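You operate a simulated robot arm through the tools that you are given. There is no shell and no other tool. Be economical: measure what you need, move in short steps, check, and stop when the job is done.

Carry out the task below with a simulated robot arm. There is one attempt and no reset: what you move stays moved.

JOB
Take the job card from the grey table and leave it on top of the stained card.

The check looks at the end state, three seconds after you hand in, the way a careful person would. Anything else that was tipped, shoved, dropped, spilled or broken makes it a failure.

ROBOT AND FRAMES
A 6-joint arm with a two-finger parallel gripper, fixed in place. Base frame: the origin is at the foot of the arm, x ahead of it, y to its left, z up; the work surface is at about z = 0. Readings come in m, degrees, newtons and seconds.
With the tool pointing down near the work surface it reaches from about 0.16 to 0.42 m from the base axis. Its first joint turns from -66.0 to 66.0 degrees. Payload 1.57 kg.
The TCP is the grasp point between the finger pads, 0.03 m short of the fingertips. In the tool frame z runs along the fingers and y along their closing line. Largest opening 0.08 m; finger width 0.017, thickness 0.012; the body of the gripper, 0.04 by 0.082 m, starts 0.08 m behind the TCP.
Orientation is told as [roll, pitch, yaw] about the base's x, y, z axes, in that order, counted from this pose: with the fingers straight down and closing along the base's y, the tool's x points along the base's -x, its y along +y and its z along -z.

CONTROLS
- The arm moves only by the tool jog_arm. Its argument "rows" is a list that holds one entry, the list of rows, each a list of 4 numbers: the shift along the tool's x, y, z in m, then the turn about the tool's z in degrees. In form: [[[x, y, z, yaw], ...]]. A call has 1 to 10 rows; each row shifts and turns the commanded pose from where the row before left it, along the tool's axes as they then stand. "hand" is the closure in counts, from 0 (fully open) to 255 (shut), set as the call begins (left out, the last holds). A row lasts 0.2 s, in which the tool goes at most 0.05 m and 8.6 degrees; a call with a longer step from one row to the next is refused whole, and so is a gripper value outside its range. Where a pose cannot be reached the arm comes as near as it can. A force on the tool above 40 N (or 10 N above the force at the start of the call, whichever is more), or a blocked arm, ends the call early, and 0.2 s more pass. Each finger travels about 0.153 m/s and halts on what it meets, pressing with about 33 N; the grip force reading is that of the motor and also rises with nothing between the fingers. The clock runs only during rows and for 0.2 s after the last one: add rows that do not move to give the fingers time. It gives the time, the measured TCP pose, the force on the tool (base axes), the opening and the grip force at its end, in the units of the frame above (readings bear some noise), and new pictures: "views" is both (left out), scene, wrist or none.
- Cameras (640 x 400 px; columns grow to the right, rows downward): "scene" is fixed at [0.0661, -0.3356, 0.4322]; the picture's right is [0.75, -0.66, 0.00], its down [-0.33, -0.38, -0.87] and it looks along [0.57, 0.65, -0.50] (base axes); focal length 290 px, centre (320, 200). "wrist" rides on the gripper at [0.072, -0.006, -0.122] in the tool frame; the picture's right is [0.09, 1.00, 0.00], its down [-0.84, 0.08, -0.54] and it looks along [-0.54, 0.05, 0.84] (tool axes); focal length 238 px, centre (320, 200). There is no depth. A picture from a camera that has moved, and an enlarged one, comes with that camera's place and axes in the base frame and with its lens. The place of the scene camera against the robot may be out by one fixed shift of up to 0.012 m in any direction.
- close_up(camera, box): a new picture of the part [left, top, right, bottom] of that camera's present view, enlarged. It takes no simulated time.
- close_job(): hands the job in; it is judged then, once.

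Work in short steps. Places have to be worked out from the pictures, the camera data and where the tool is seen: move nearer, look again, correct. Check each grasp and each placing, and mend what went wrong. You have 90 turns and 170 pictures in all, those below and enlarged ones among them. Open the gripper and draw the arm clear of the work before you hand the job in, unless the task says otherwise; then end with one line.

The tools are called after "Emit:" as name(argument=value, ...) on one line, values as JSON. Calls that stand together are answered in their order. jog_arm: Moves the arm, as the interface text tells. Its arguments: {"type":"object","properties":{"rows":{"type":"array"},"hand":{"type":"number"},"views":{"type":"string","enum":["both","scene","wrist","none"]}},"required":["rows"]} The other tools are called the same way: close_up (camera, box) takes an enlarged picture of a part of a camera's view; close_job () hands the job in.

At the start:

```text
t: 0.0
tool_pos: [0.2121, -0.0843, 0.2911]
orientation: [0.0, -0.1, 0.1]
wrist_force: [-0.3, 0.3, -0.2]
opening: 0.0799
gripper_force: 0.0
```

scene: 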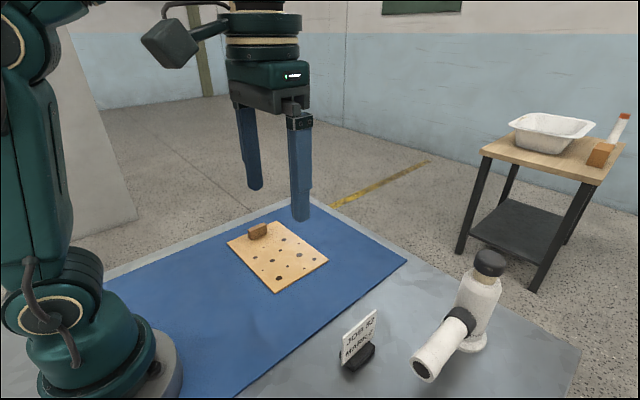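
wrist: 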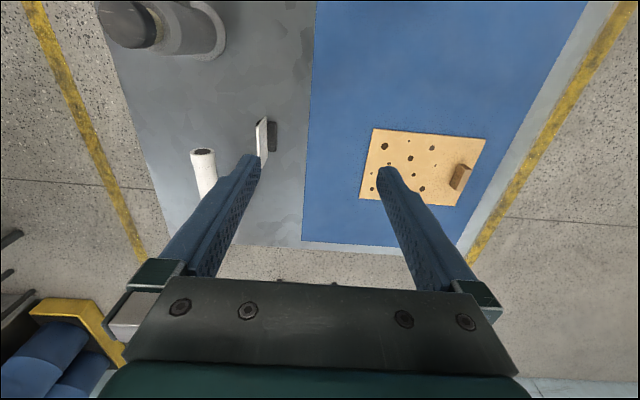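

I'll look closer at the card in its holder and the spotted card on the blue mat.

Emit:
close_up(camera="scene", box=[310, 280, 430, 390])

Emit:
close_up(camera="scene", box=[210, 200, 350, 300])

Emit:
close_up(camera="wrist", box=[180, 90, 500, 290])

```text
3.64 times, centred on (370, 335) of scene
camera zoom: at [0.0661, -0.3356, 0.4322], right [0.75, -0.66, 0.0], down [-0.33, -0.38, -0.87], along [0.57, 0.65, -0.5], focal length 1055 px, centre (138, -291)
```

zoom: 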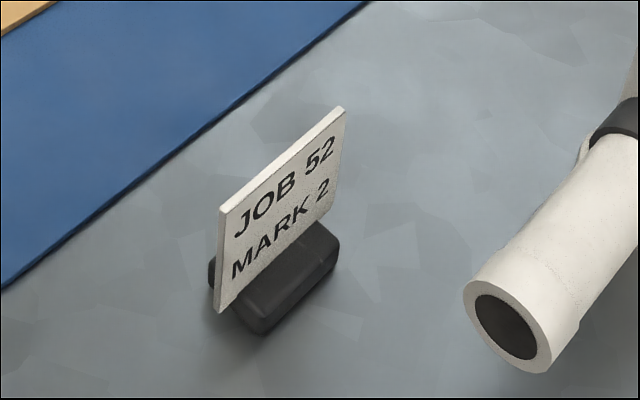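

```text
4.00 times, centred on (280, 250) of scene
camera zoom: at [0.0661, -0.3356, 0.4322], right [0.75, -0.66, 0.0], down [-0.33, -0.38, -0.87], along [0.57, 0.65, -0.5], focal length 1161 px, centre (480, 0)
```

zoom: 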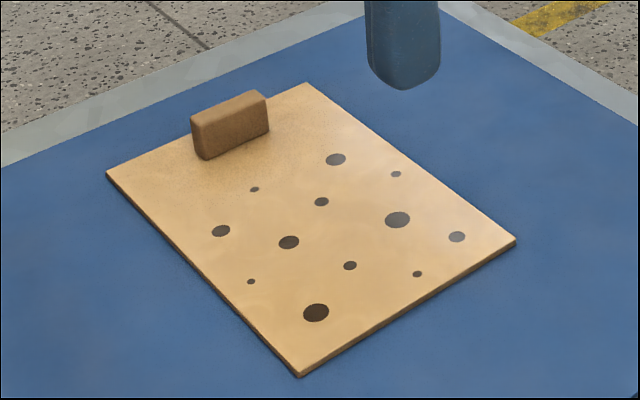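

```text
2.00 times, centred on (340, 190) of wrist
camera zoom: at [0.1415, -0.0903, 0.4129], right [-0.09, 1.0, 0.0], down [0.84, 0.08, 0.54], along [0.54, 0.05, -0.84], focal length 477 px, centre (280, 220)
```

zoom: 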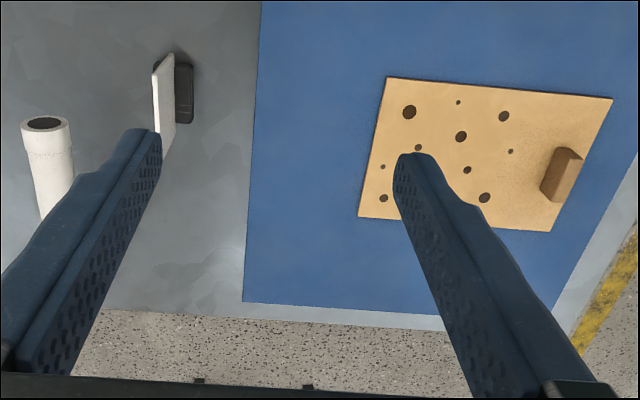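

The job card seems to be a white plate standing along x near (0.276, -0.165) with a dark foot; the stained card lies at about x 0.25–0.40, y 0.01–0.22, with a wooden block on its far end. I move above the job card to look closer.

Emit:
jog_arm(rows=[[[-0.016, -0.02, 0.027, 0], [-0.016, -0.02, 0.027, 0], [-0.016, -0.02, 0.027, 0], [-0.016, -0.02, 0.027, 0], [0, 0, 0, 0]]], hand=0)

```text
t: 1.2
tool_pos: [0.2761, -0.1655, 0.1819]
orientation: [0.0, 0.0, 0.0]
wrist_force: [0.3, -0.1, -0.1]
opening: 0.0799
gripper_force: 0.1
camera wrist: at [0.2054, -0.1707, 0.3031], right [-0.09, 1.0, 0.0], down [0.84, 0.08, 0.54], along [0.54, 0.05, -0.84], focal length 238 px, centre (320, 200)
```

scene: 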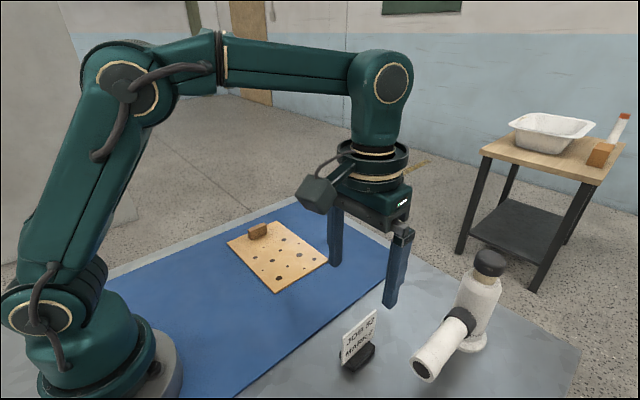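
wrist: 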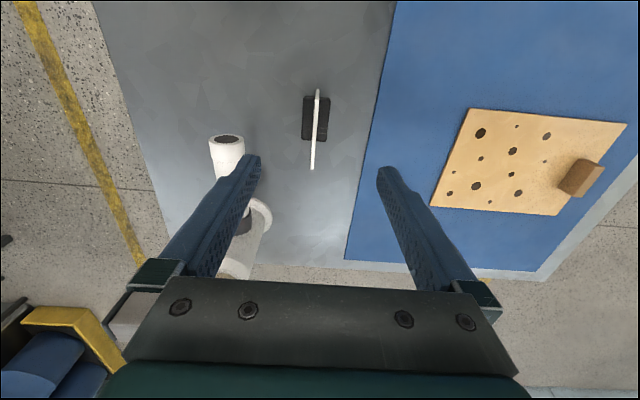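

Emit:
close_up(camera="wrist", box=[270, 70, 366, 190])

```text
3.33 times, centred on (318, 130) of wrist
camera zoom: at [0.2054, -0.1707, 0.3031], right [-0.09, 1.0, 0.0], down [0.84, 0.08, 0.54], along [0.54, 0.05, -0.84], focal length 794 px, centre (327, 433)
```

zoom: 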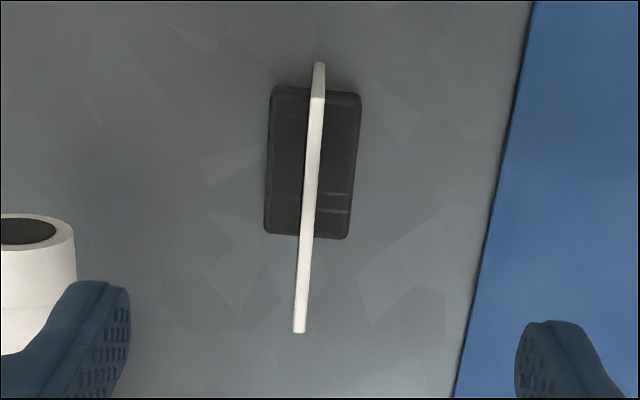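

The plate stands along x at y ≈ -0.1695, x ≈ 0.247–0.312, top about z 0.08, in a dark foot about 0.02 high. I narrow the gripper a little and come down part way, then check.

Emit:
jog_arm(rows=[[[-0.003, -0.004, 0.02, 0], [0, 0, 0.02, 0], [0, 0, 0.02, 0], [0, 0, 0.015, 0], [0, 0, 0, 0]]], hand=90)

Emit:
close_up(camera="scene", box=[310, 250, 450, 390])

```text
t: 2.4
tool_pos: [0.2805, -0.1676, 0.1075]
orientation: [0.0, 0.0, 0.0]
wrist_force: [-0.1, 0.3, -0.3]
opening: 0.0516
gripper_force: 0.0
camera wrist: at [0.2092, -0.1745, 0.2291], right [-0.09, 1.0, 0.0], down [0.84, 0.08, 0.54], along [0.54, 0.05, -0.84], focal length 238 px, centre (320, 200)
```

scene: 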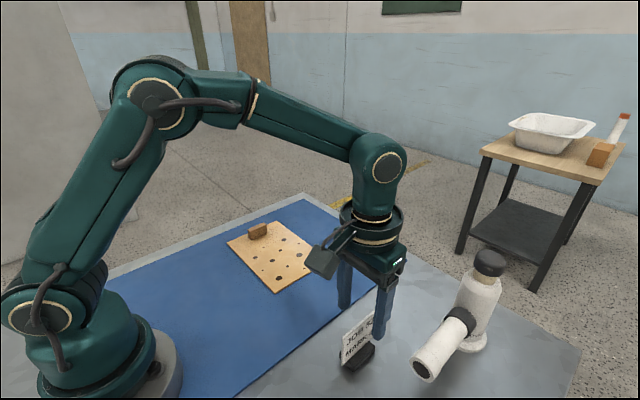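
wrist: 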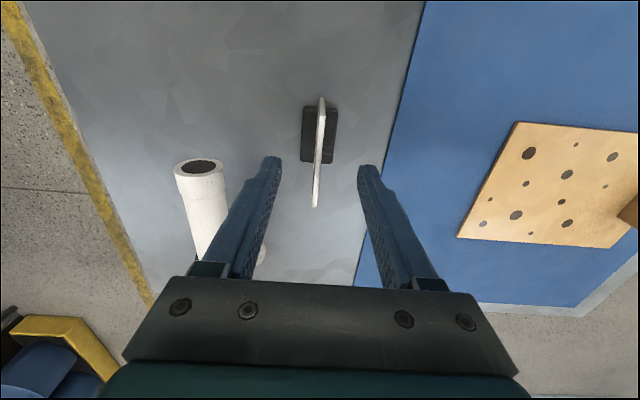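

```text
2.86 times, centred on (380, 320) of scene
camera zoom: at [0.0661, -0.3356, 0.4322], right [0.75, -0.66, 0.0], down [-0.33, -0.38, -0.87], along [0.57, 0.65, -0.5], focal length 829 px, centre (149, -143)
```

zoom: 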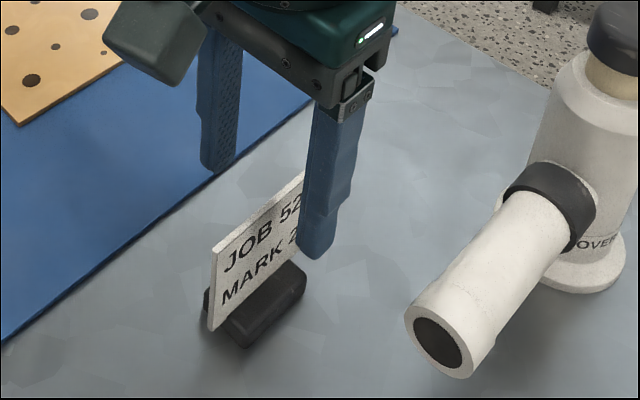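

The plate is centred between the fingers. I lower to TCP z ≈ 0.064 (fingertips about 0.034, above the foot).

Emit:
jog_arm(rows=[[[0, 0, 0.015, 0], [0, 0, 0.015, 0], [0, 0, 0.013, 0], [0, 0, 0, 0]]])

Emit:
close_up(camera="scene", box=[310, 250, 450, 390])

Emit:
close_up(camera="wrist", box=[240, 80, 400, 280])

```text
t: 3.4
tool_pos: [0.2793, -0.1667, 0.0641]
orientation: [0.0, 0.1, 0.0]
wrist_force: [-1.4, 0.2, 0.4]
opening: 0.0517
gripper_force: 0.0
camera wrist: at [0.2088, -0.1744, 0.1866], right [-0.09, 1.0, 0.0], down [0.84, 0.08, 0.54], along [0.54, 0.05, -0.84], focal length 238 px, centre (320, 200)
```

scene: 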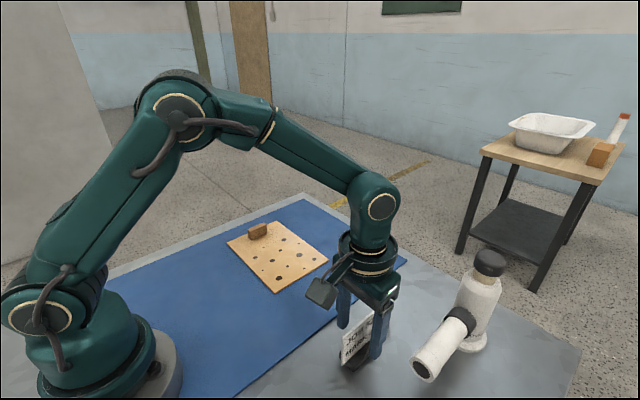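
wrist: 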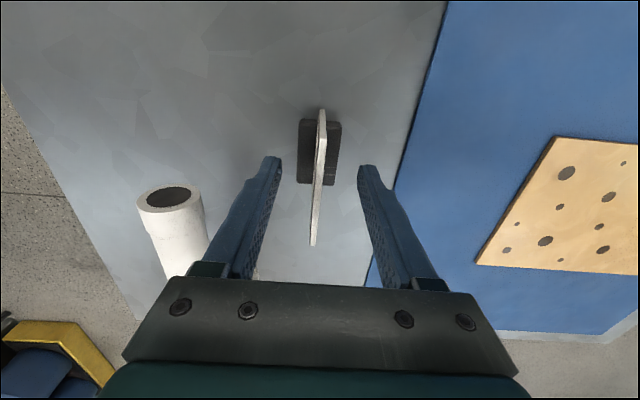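

```text
2.86 times, centred on (380, 320) of scene
camera zoom: at [0.0661, -0.3356, 0.4322], right [0.75, -0.66, 0.0], down [-0.33, -0.38, -0.87], along [0.57, 0.65, -0.5], focal length 829 px, centre (149, -143)
```

zoom: 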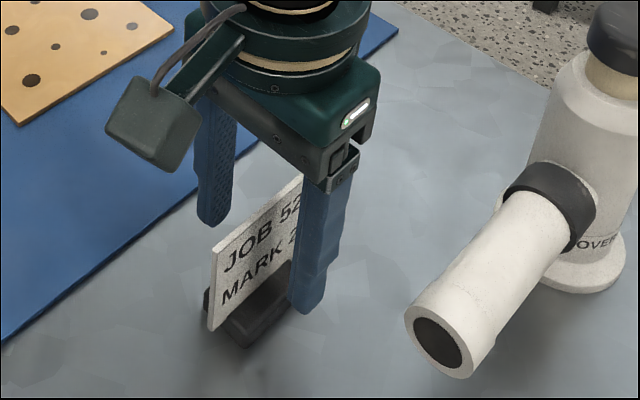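

```text
2.00 times, centred on (320, 180) of wrist
camera zoom: at [0.2088, -0.1744, 0.1866], right [-0.09, 1.0, 0.0], down [0.84, 0.08, 0.54], along [0.54, 0.05, -0.84], focal length 477 px, centre (320, 240)
```

zoom: 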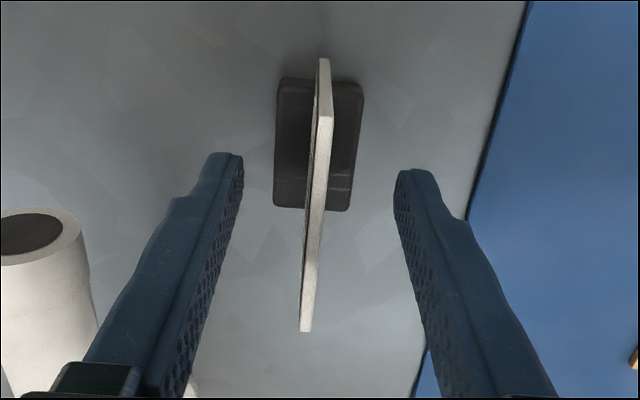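

The fingers straddle the plate and clear the foot. Closing now with a 1 mm centring shift.

Emit:
jog_arm(rows=[[[0, -0.001, 0, 0], [0, 0, 0, 0], [0, 0, 0, 0], [0, 0, 0, 0]]], hand=255, views="none")

Emit:
close_up(camera="wrist", box=[240, 80, 400, 280])

Emit:
close_up(camera="scene", box=[310, 270, 430, 390])

```text
t: 4.4
tool_pos: [0.2806, -0.1697, 0.0644]
orientation: [0.0, 0.0, 0.0]
wrist_force: [-0.1, 0.3, 0.3]
opening: 0.0037
gripper_force: 24.8
```

```text
2.00 times, centred on (320, 180) of wrist
camera zoom: at [0.2088, -0.1755, 0.1868], right [-0.09, 1.0, 0.0], down [0.84, 0.08, 0.54], along [0.54, 0.05, -0.84], focal length 477 px, centre (320, 240)
```

zoom: 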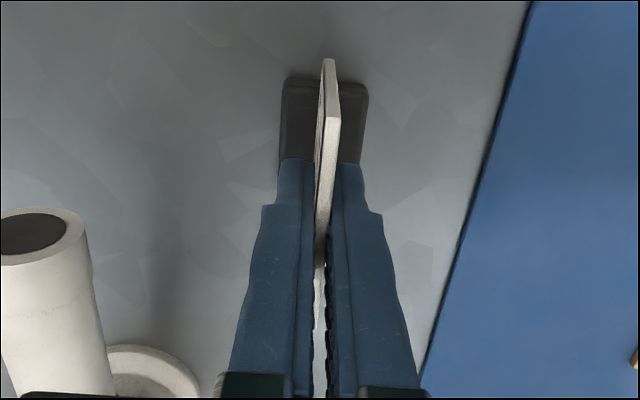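

```text
3.33 times, centred on (370, 330) of scene
camera zoom: at [0.0661, -0.3356, 0.4322], right [0.75, -0.66, 0.0], down [-0.33, -0.38, -0.87], along [0.57, 0.65, -0.5], focal length 967 px, centre (153, -233)
```

zoom: 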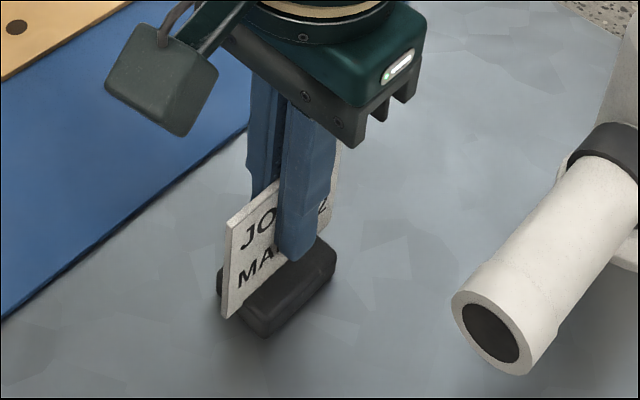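

The plate is gripped (opening 3.7 mm). I lift slowly a little to see whether the foot comes along.

Emit:
jog_arm(rows=[[[0, 0, -0.005, 0], [0, 0, -0.005, 0], [0, 0, -0.008, 0], [0, 0, -0.01, 0], [0, 0, 0, 0]]])

Emit:
close_up(camera="scene", box=[310, 270, 430, 390])

```text
t: 5.6
tool_pos: [0.28, -0.1688, 0.0933]
orientation: [0.0, -0.1, -0.1]
wrist_force: [-0.3, -0.4, -1.0]
opening: 0.0033
gripper_force: 24.7
camera wrist: at [0.2086, -0.1758, 0.2151], right [-0.09, 1.0, 0.0], down [0.84, 0.08, 0.54], along [0.54, 0.05, -0.84], focal length 238 px, centre (320, 200)
```

scene: 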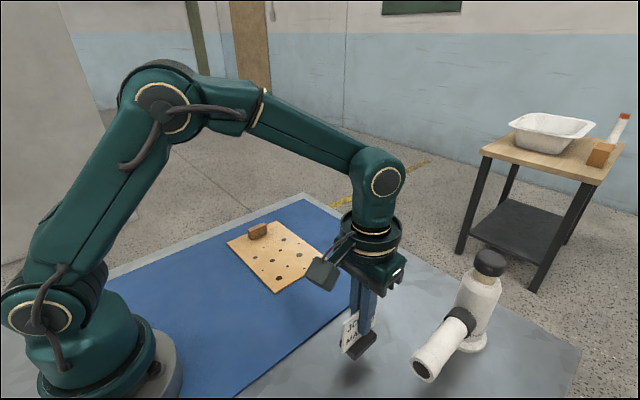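
wrist: 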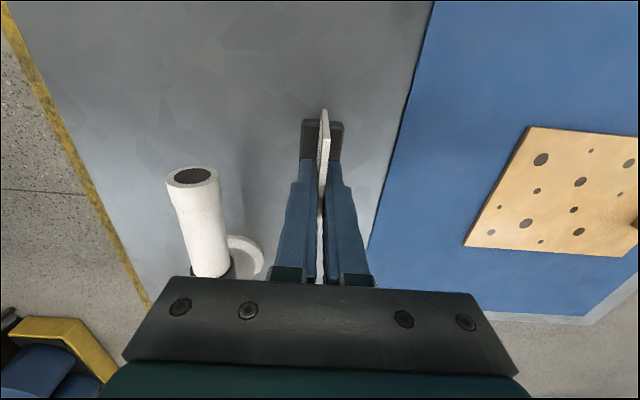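

```text
3.33 times, centred on (370, 330) of scene
camera zoom: at [0.0661, -0.3356, 0.4322], right [0.75, -0.66, 0.0], down [-0.33, -0.38, -0.87], along [0.57, 0.65, -0.5], focal length 967 px, centre (153, -233)
```

zoom: 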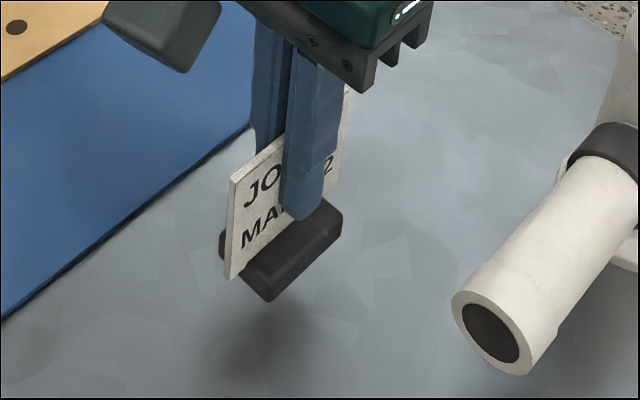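

The foot lifts with the plate, so it is one piece. I raise it further and carry it over the stained card to about (0.325, 0.09).

Emit:
jog_arm(rows=[[[0, 0, -0.02, 0], [0, 0.01, -0.02, 0], [-0.005, 0.03, -0.01, 0], [-0.007, 0.036, 0, 0], [-0.007, 0.037, 0, 0], [-0.007, 0.037, 0, 0], [-0.007, 0.037, 0, 0], [-0.007, 0.037, 0, 0], [-0.005, 0.035, 0, 0], [0, 0, 0, 0]]])

```text
t: 7.8
tool_pos: [0.3238, 0.0903, 0.1438]
orientation: [0.1, 0.0, 0.0]
wrist_force: [-0.7, -0.5, -0.8]
opening: 0.0033
gripper_force: 23.8
camera wrist: at [0.2531, 0.083, 0.2651], right [-0.09, 1.0, 0.0], down [0.84, 0.08, 0.54], along [0.54, 0.05, -0.84], focal length 238 px, centre (320, 200)
```

scene: 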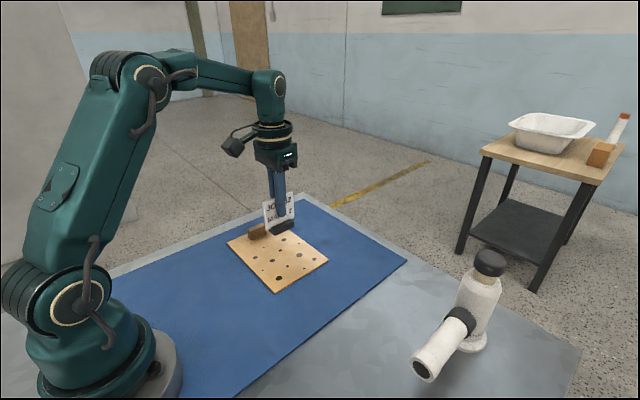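
wrist: 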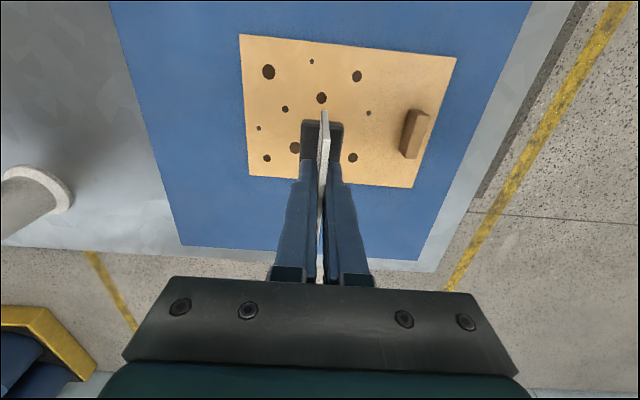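

The stained card spans x 0.25–0.395, y 0.01–0.215, with the block from y ≈ 0.185 on, so (0.324, 0.09) is clear. Lowering to just above it.

Emit:
jog_arm(rows=[[[0, 0, 0.02, 0], [0, 0, 0.02, 0], [0, 0, 0.015, 0], [0, 0, 0.01, 0], [0, 0, 0.004, 0], [0, 0, 0, 0]]])

Emit:
close_up(camera="scene", box=[210, 190, 350, 300])

```text
t: 9.2
tool_pos: [0.325, 0.0892, 0.0736]
orientation: [-0.1, 0.0, 0.0]
wrist_force: [0.7, 0.7, -0.1]
opening: 0.003
gripper_force: 24.3
camera wrist: at [0.2533, 0.083, 0.1961], right [-0.09, 1.0, 0.0], down [0.84, 0.08, 0.54], along [0.54, 0.05, -0.84], focal length 238 px, centre (320, 200)
```

scene: 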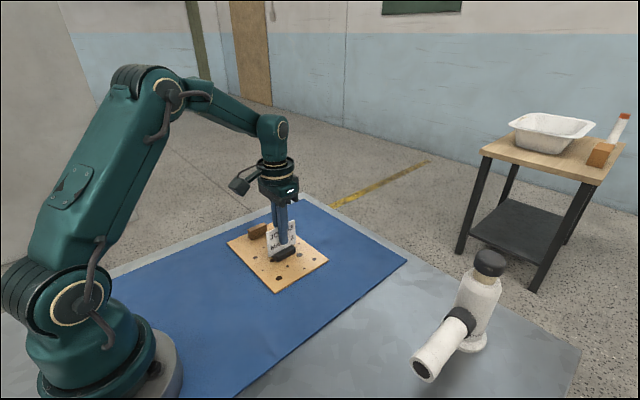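
wrist: 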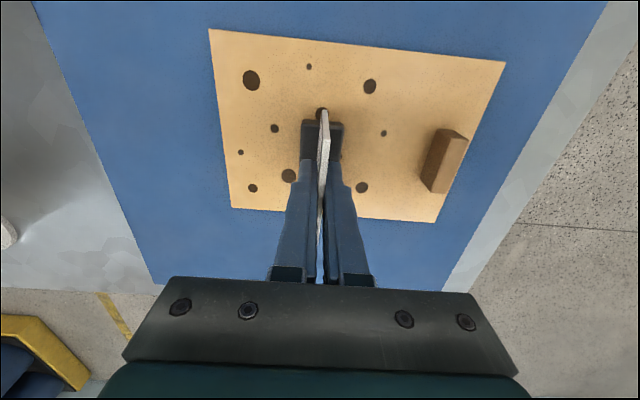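

```text
3.64 times, centred on (280, 245) of scene
camera zoom: at [0.0661, -0.3356, 0.4322], right [0.75, -0.66, 0.0], down [-0.33, -0.38, -0.87], along [0.57, 0.65, -0.5], focal length 1055 px, centre (466, 36)
```

zoom: 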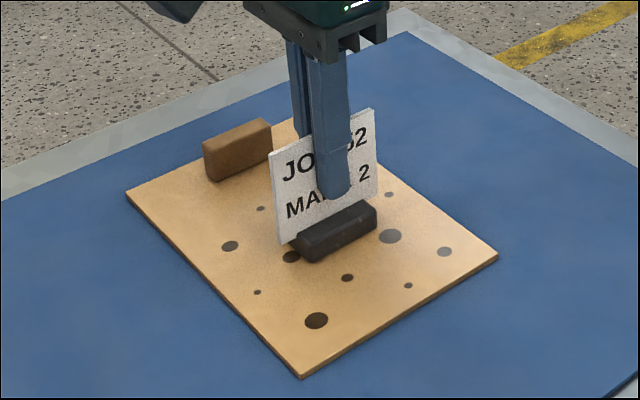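

It hangs a few mm above the stained card. I creep down until contact.

Emit:
jog_arm(rows=[[[0, 0, 0.001, 0], [0, 0, 0.001, 0], [0, 0, 0.001, 0], [0, 0, 0, 0]]], views="none")

```text
t: 10.2
tool_pos: [0.3268, 0.0903, 0.0717]
orientation: [0.1, -0.2, 0.1]
wrist_force: [-1.3, -2.7, 23.9]
opening: 0.0036
gripper_force: 23.9
```

Contact at z ≈ 0.0717 (24 N). I back off by 1 mm to ease the load.

Emit:
jog_arm(rows=[[[0, 0, -0.001, 0], [0, 0, 0, 0]]], views="none")

```text
t: 10.8
tool_pos: [0.3258, 0.0908, 0.0713]
orientation: [0.0, 0.0, -0.2]
wrist_force: [3.9, -1.2, 9.5]
opening: 0.0035
gripper_force: 24.8
```

Still a light 9.5 N; I ease 0.5 mm more, then open the fingers.

Emit:
jog_arm(rows=[[[0, 0, -0.0005, 0], [0, 0, 0, 0]]], views="none")

Emit:
jog_arm(rows=[[[0, 0, 0, 0], [0, 0, 0, 0], [0, 0, 0, 0]]], hand=110)

Emit:
close_up(camera="scene", box=[210, 190, 350, 300])

```text
t: 11.4
tool_pos: [0.3255, 0.0899, 0.0727]
orientation: [0.0, 0.1, -0.1]
wrist_force: [-1.0, 0.6, 4.5]
opening: 0.0032
gripper_force: 24.4
```

```text
t: 12.2
tool_pos: [0.3254, 0.0889, 0.0737]
orientation: [0.0, 0.1, 0.0]
wrist_force: [-0.9, -0.1, 0.3]
opening: 0.0454
gripper_force: 0.1
camera wrist: at [0.2539, 0.0833, 0.1944], right [-0.09, 1.0, 0.0], down [0.84, 0.08, 0.54], along [0.54, 0.05, -0.84], focal length 238 px, centre (320, 200)
```

scene: 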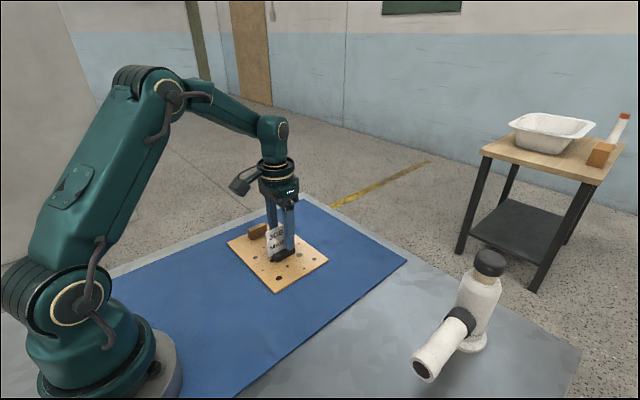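
wrist: 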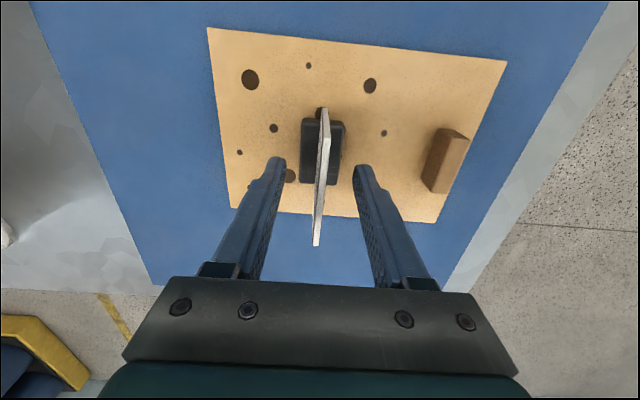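

```text
3.64 times, centred on (280, 245) of scene
camera zoom: at [0.0661, -0.3356, 0.4322], right [0.75, -0.66, 0.0], down [-0.33, -0.38, -0.87], along [0.57, 0.65, -0.5], focal length 1055 px, centre (466, 36)
```

zoom: 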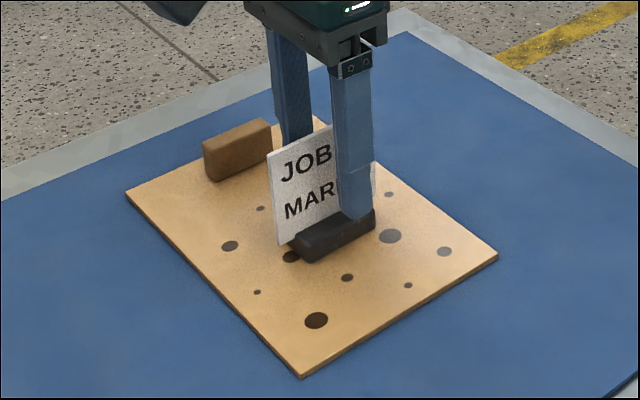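

The job card stands upright on the stained card by itself, between the open fingers. I draw straight up, then back toward the base.

Emit:
jog_arm(rows=[[[0, 0, -0.01, 0], [0, 0, -0.02, 0], [0, 0, -0.03, 0], [0, 0, -0.035, 0], [0, 0, -0.035, 0], [0.02, -0.02, -0.02, 0], [0.025, -0.03, 0, 0], [0.025, -0.03, 0, 0], [0.02, -0.03, 0, 0], [0, 0, 0, 0]]])

Emit:
jog_arm(rows=[[[0, 0, 0, 0], [0, 0, 0, 0]]], hand=0)

Emit:
close_up(camera="scene", box=[210, 190, 350, 300])

```text
t: 14.4
tool_pos: [0.2335, -0.0199, 0.2235]
orientation: [0.0, 0.0, 0.0]
wrist_force: [0.5, -0.1, 0.2]
opening: 0.0456
gripper_force: 0.0
camera wrist: at [0.1631, -0.0268, 0.3453], right [-0.09, 1.0, 0.0], down [0.84, 0.08, 0.54], along [0.54, 0.05, -0.84], focal length 238 px, centre (320, 200)
```

scene: 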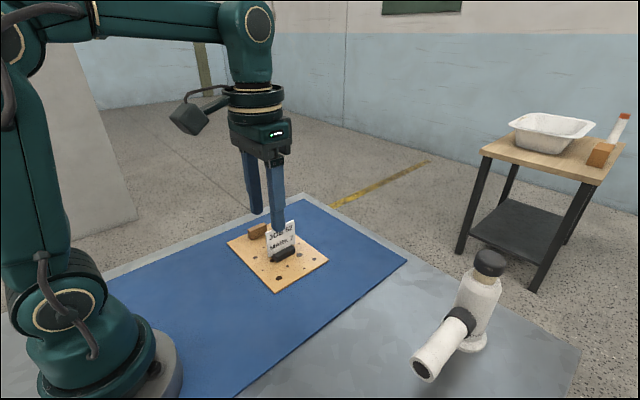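
wrist: 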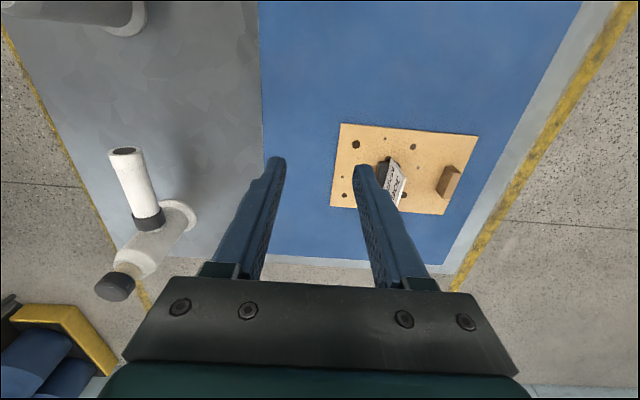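

```text
t: 15.0
tool_pos: [0.2354, -0.0192, 0.2236]
orientation: [0.1, 0.0, 0.0]
wrist_force: [-0.4, 0.1, 0.2]
opening: 0.08
gripper_force: 0.1
camera wrist: at [0.1634, -0.0264, 0.3453], right [-0.09, 1.0, 0.0], down [0.84, 0.08, 0.54], along [0.54, 0.05, -0.84], focal length 238 px, centre (320, 200)
```

scene: 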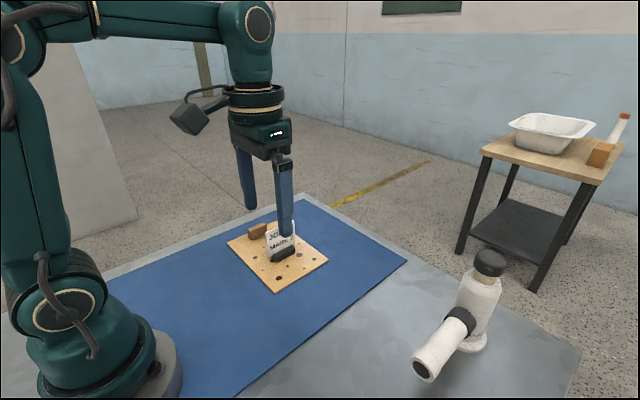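
wrist: 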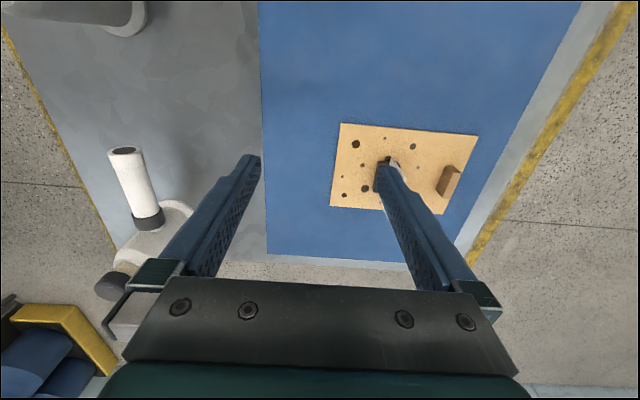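

```text
3.64 times, centred on (280, 245) of scene
camera zoom: at [0.0661, -0.3356, 0.4322], right [0.75, -0.66, 0.0], down [-0.33, -0.38, -0.87], along [0.57, 0.65, -0.5], focal length 1055 px, centre (466, 36)
```

zoom: 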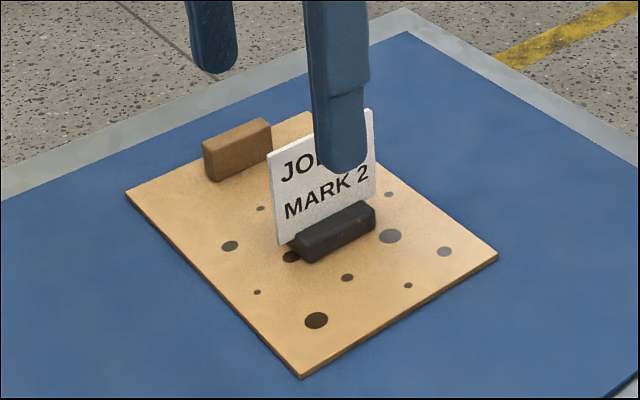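

The job card stands steadily on the stained card, nothing else has moved, the gripper is open and the arm is clear. Handing in.

Emit:
close_job()

```text
The job is handed in.
```

The job card is standing upright on top of the stained card, nothing else was moved, and the job is handed in with the gripper open and the arm clear.
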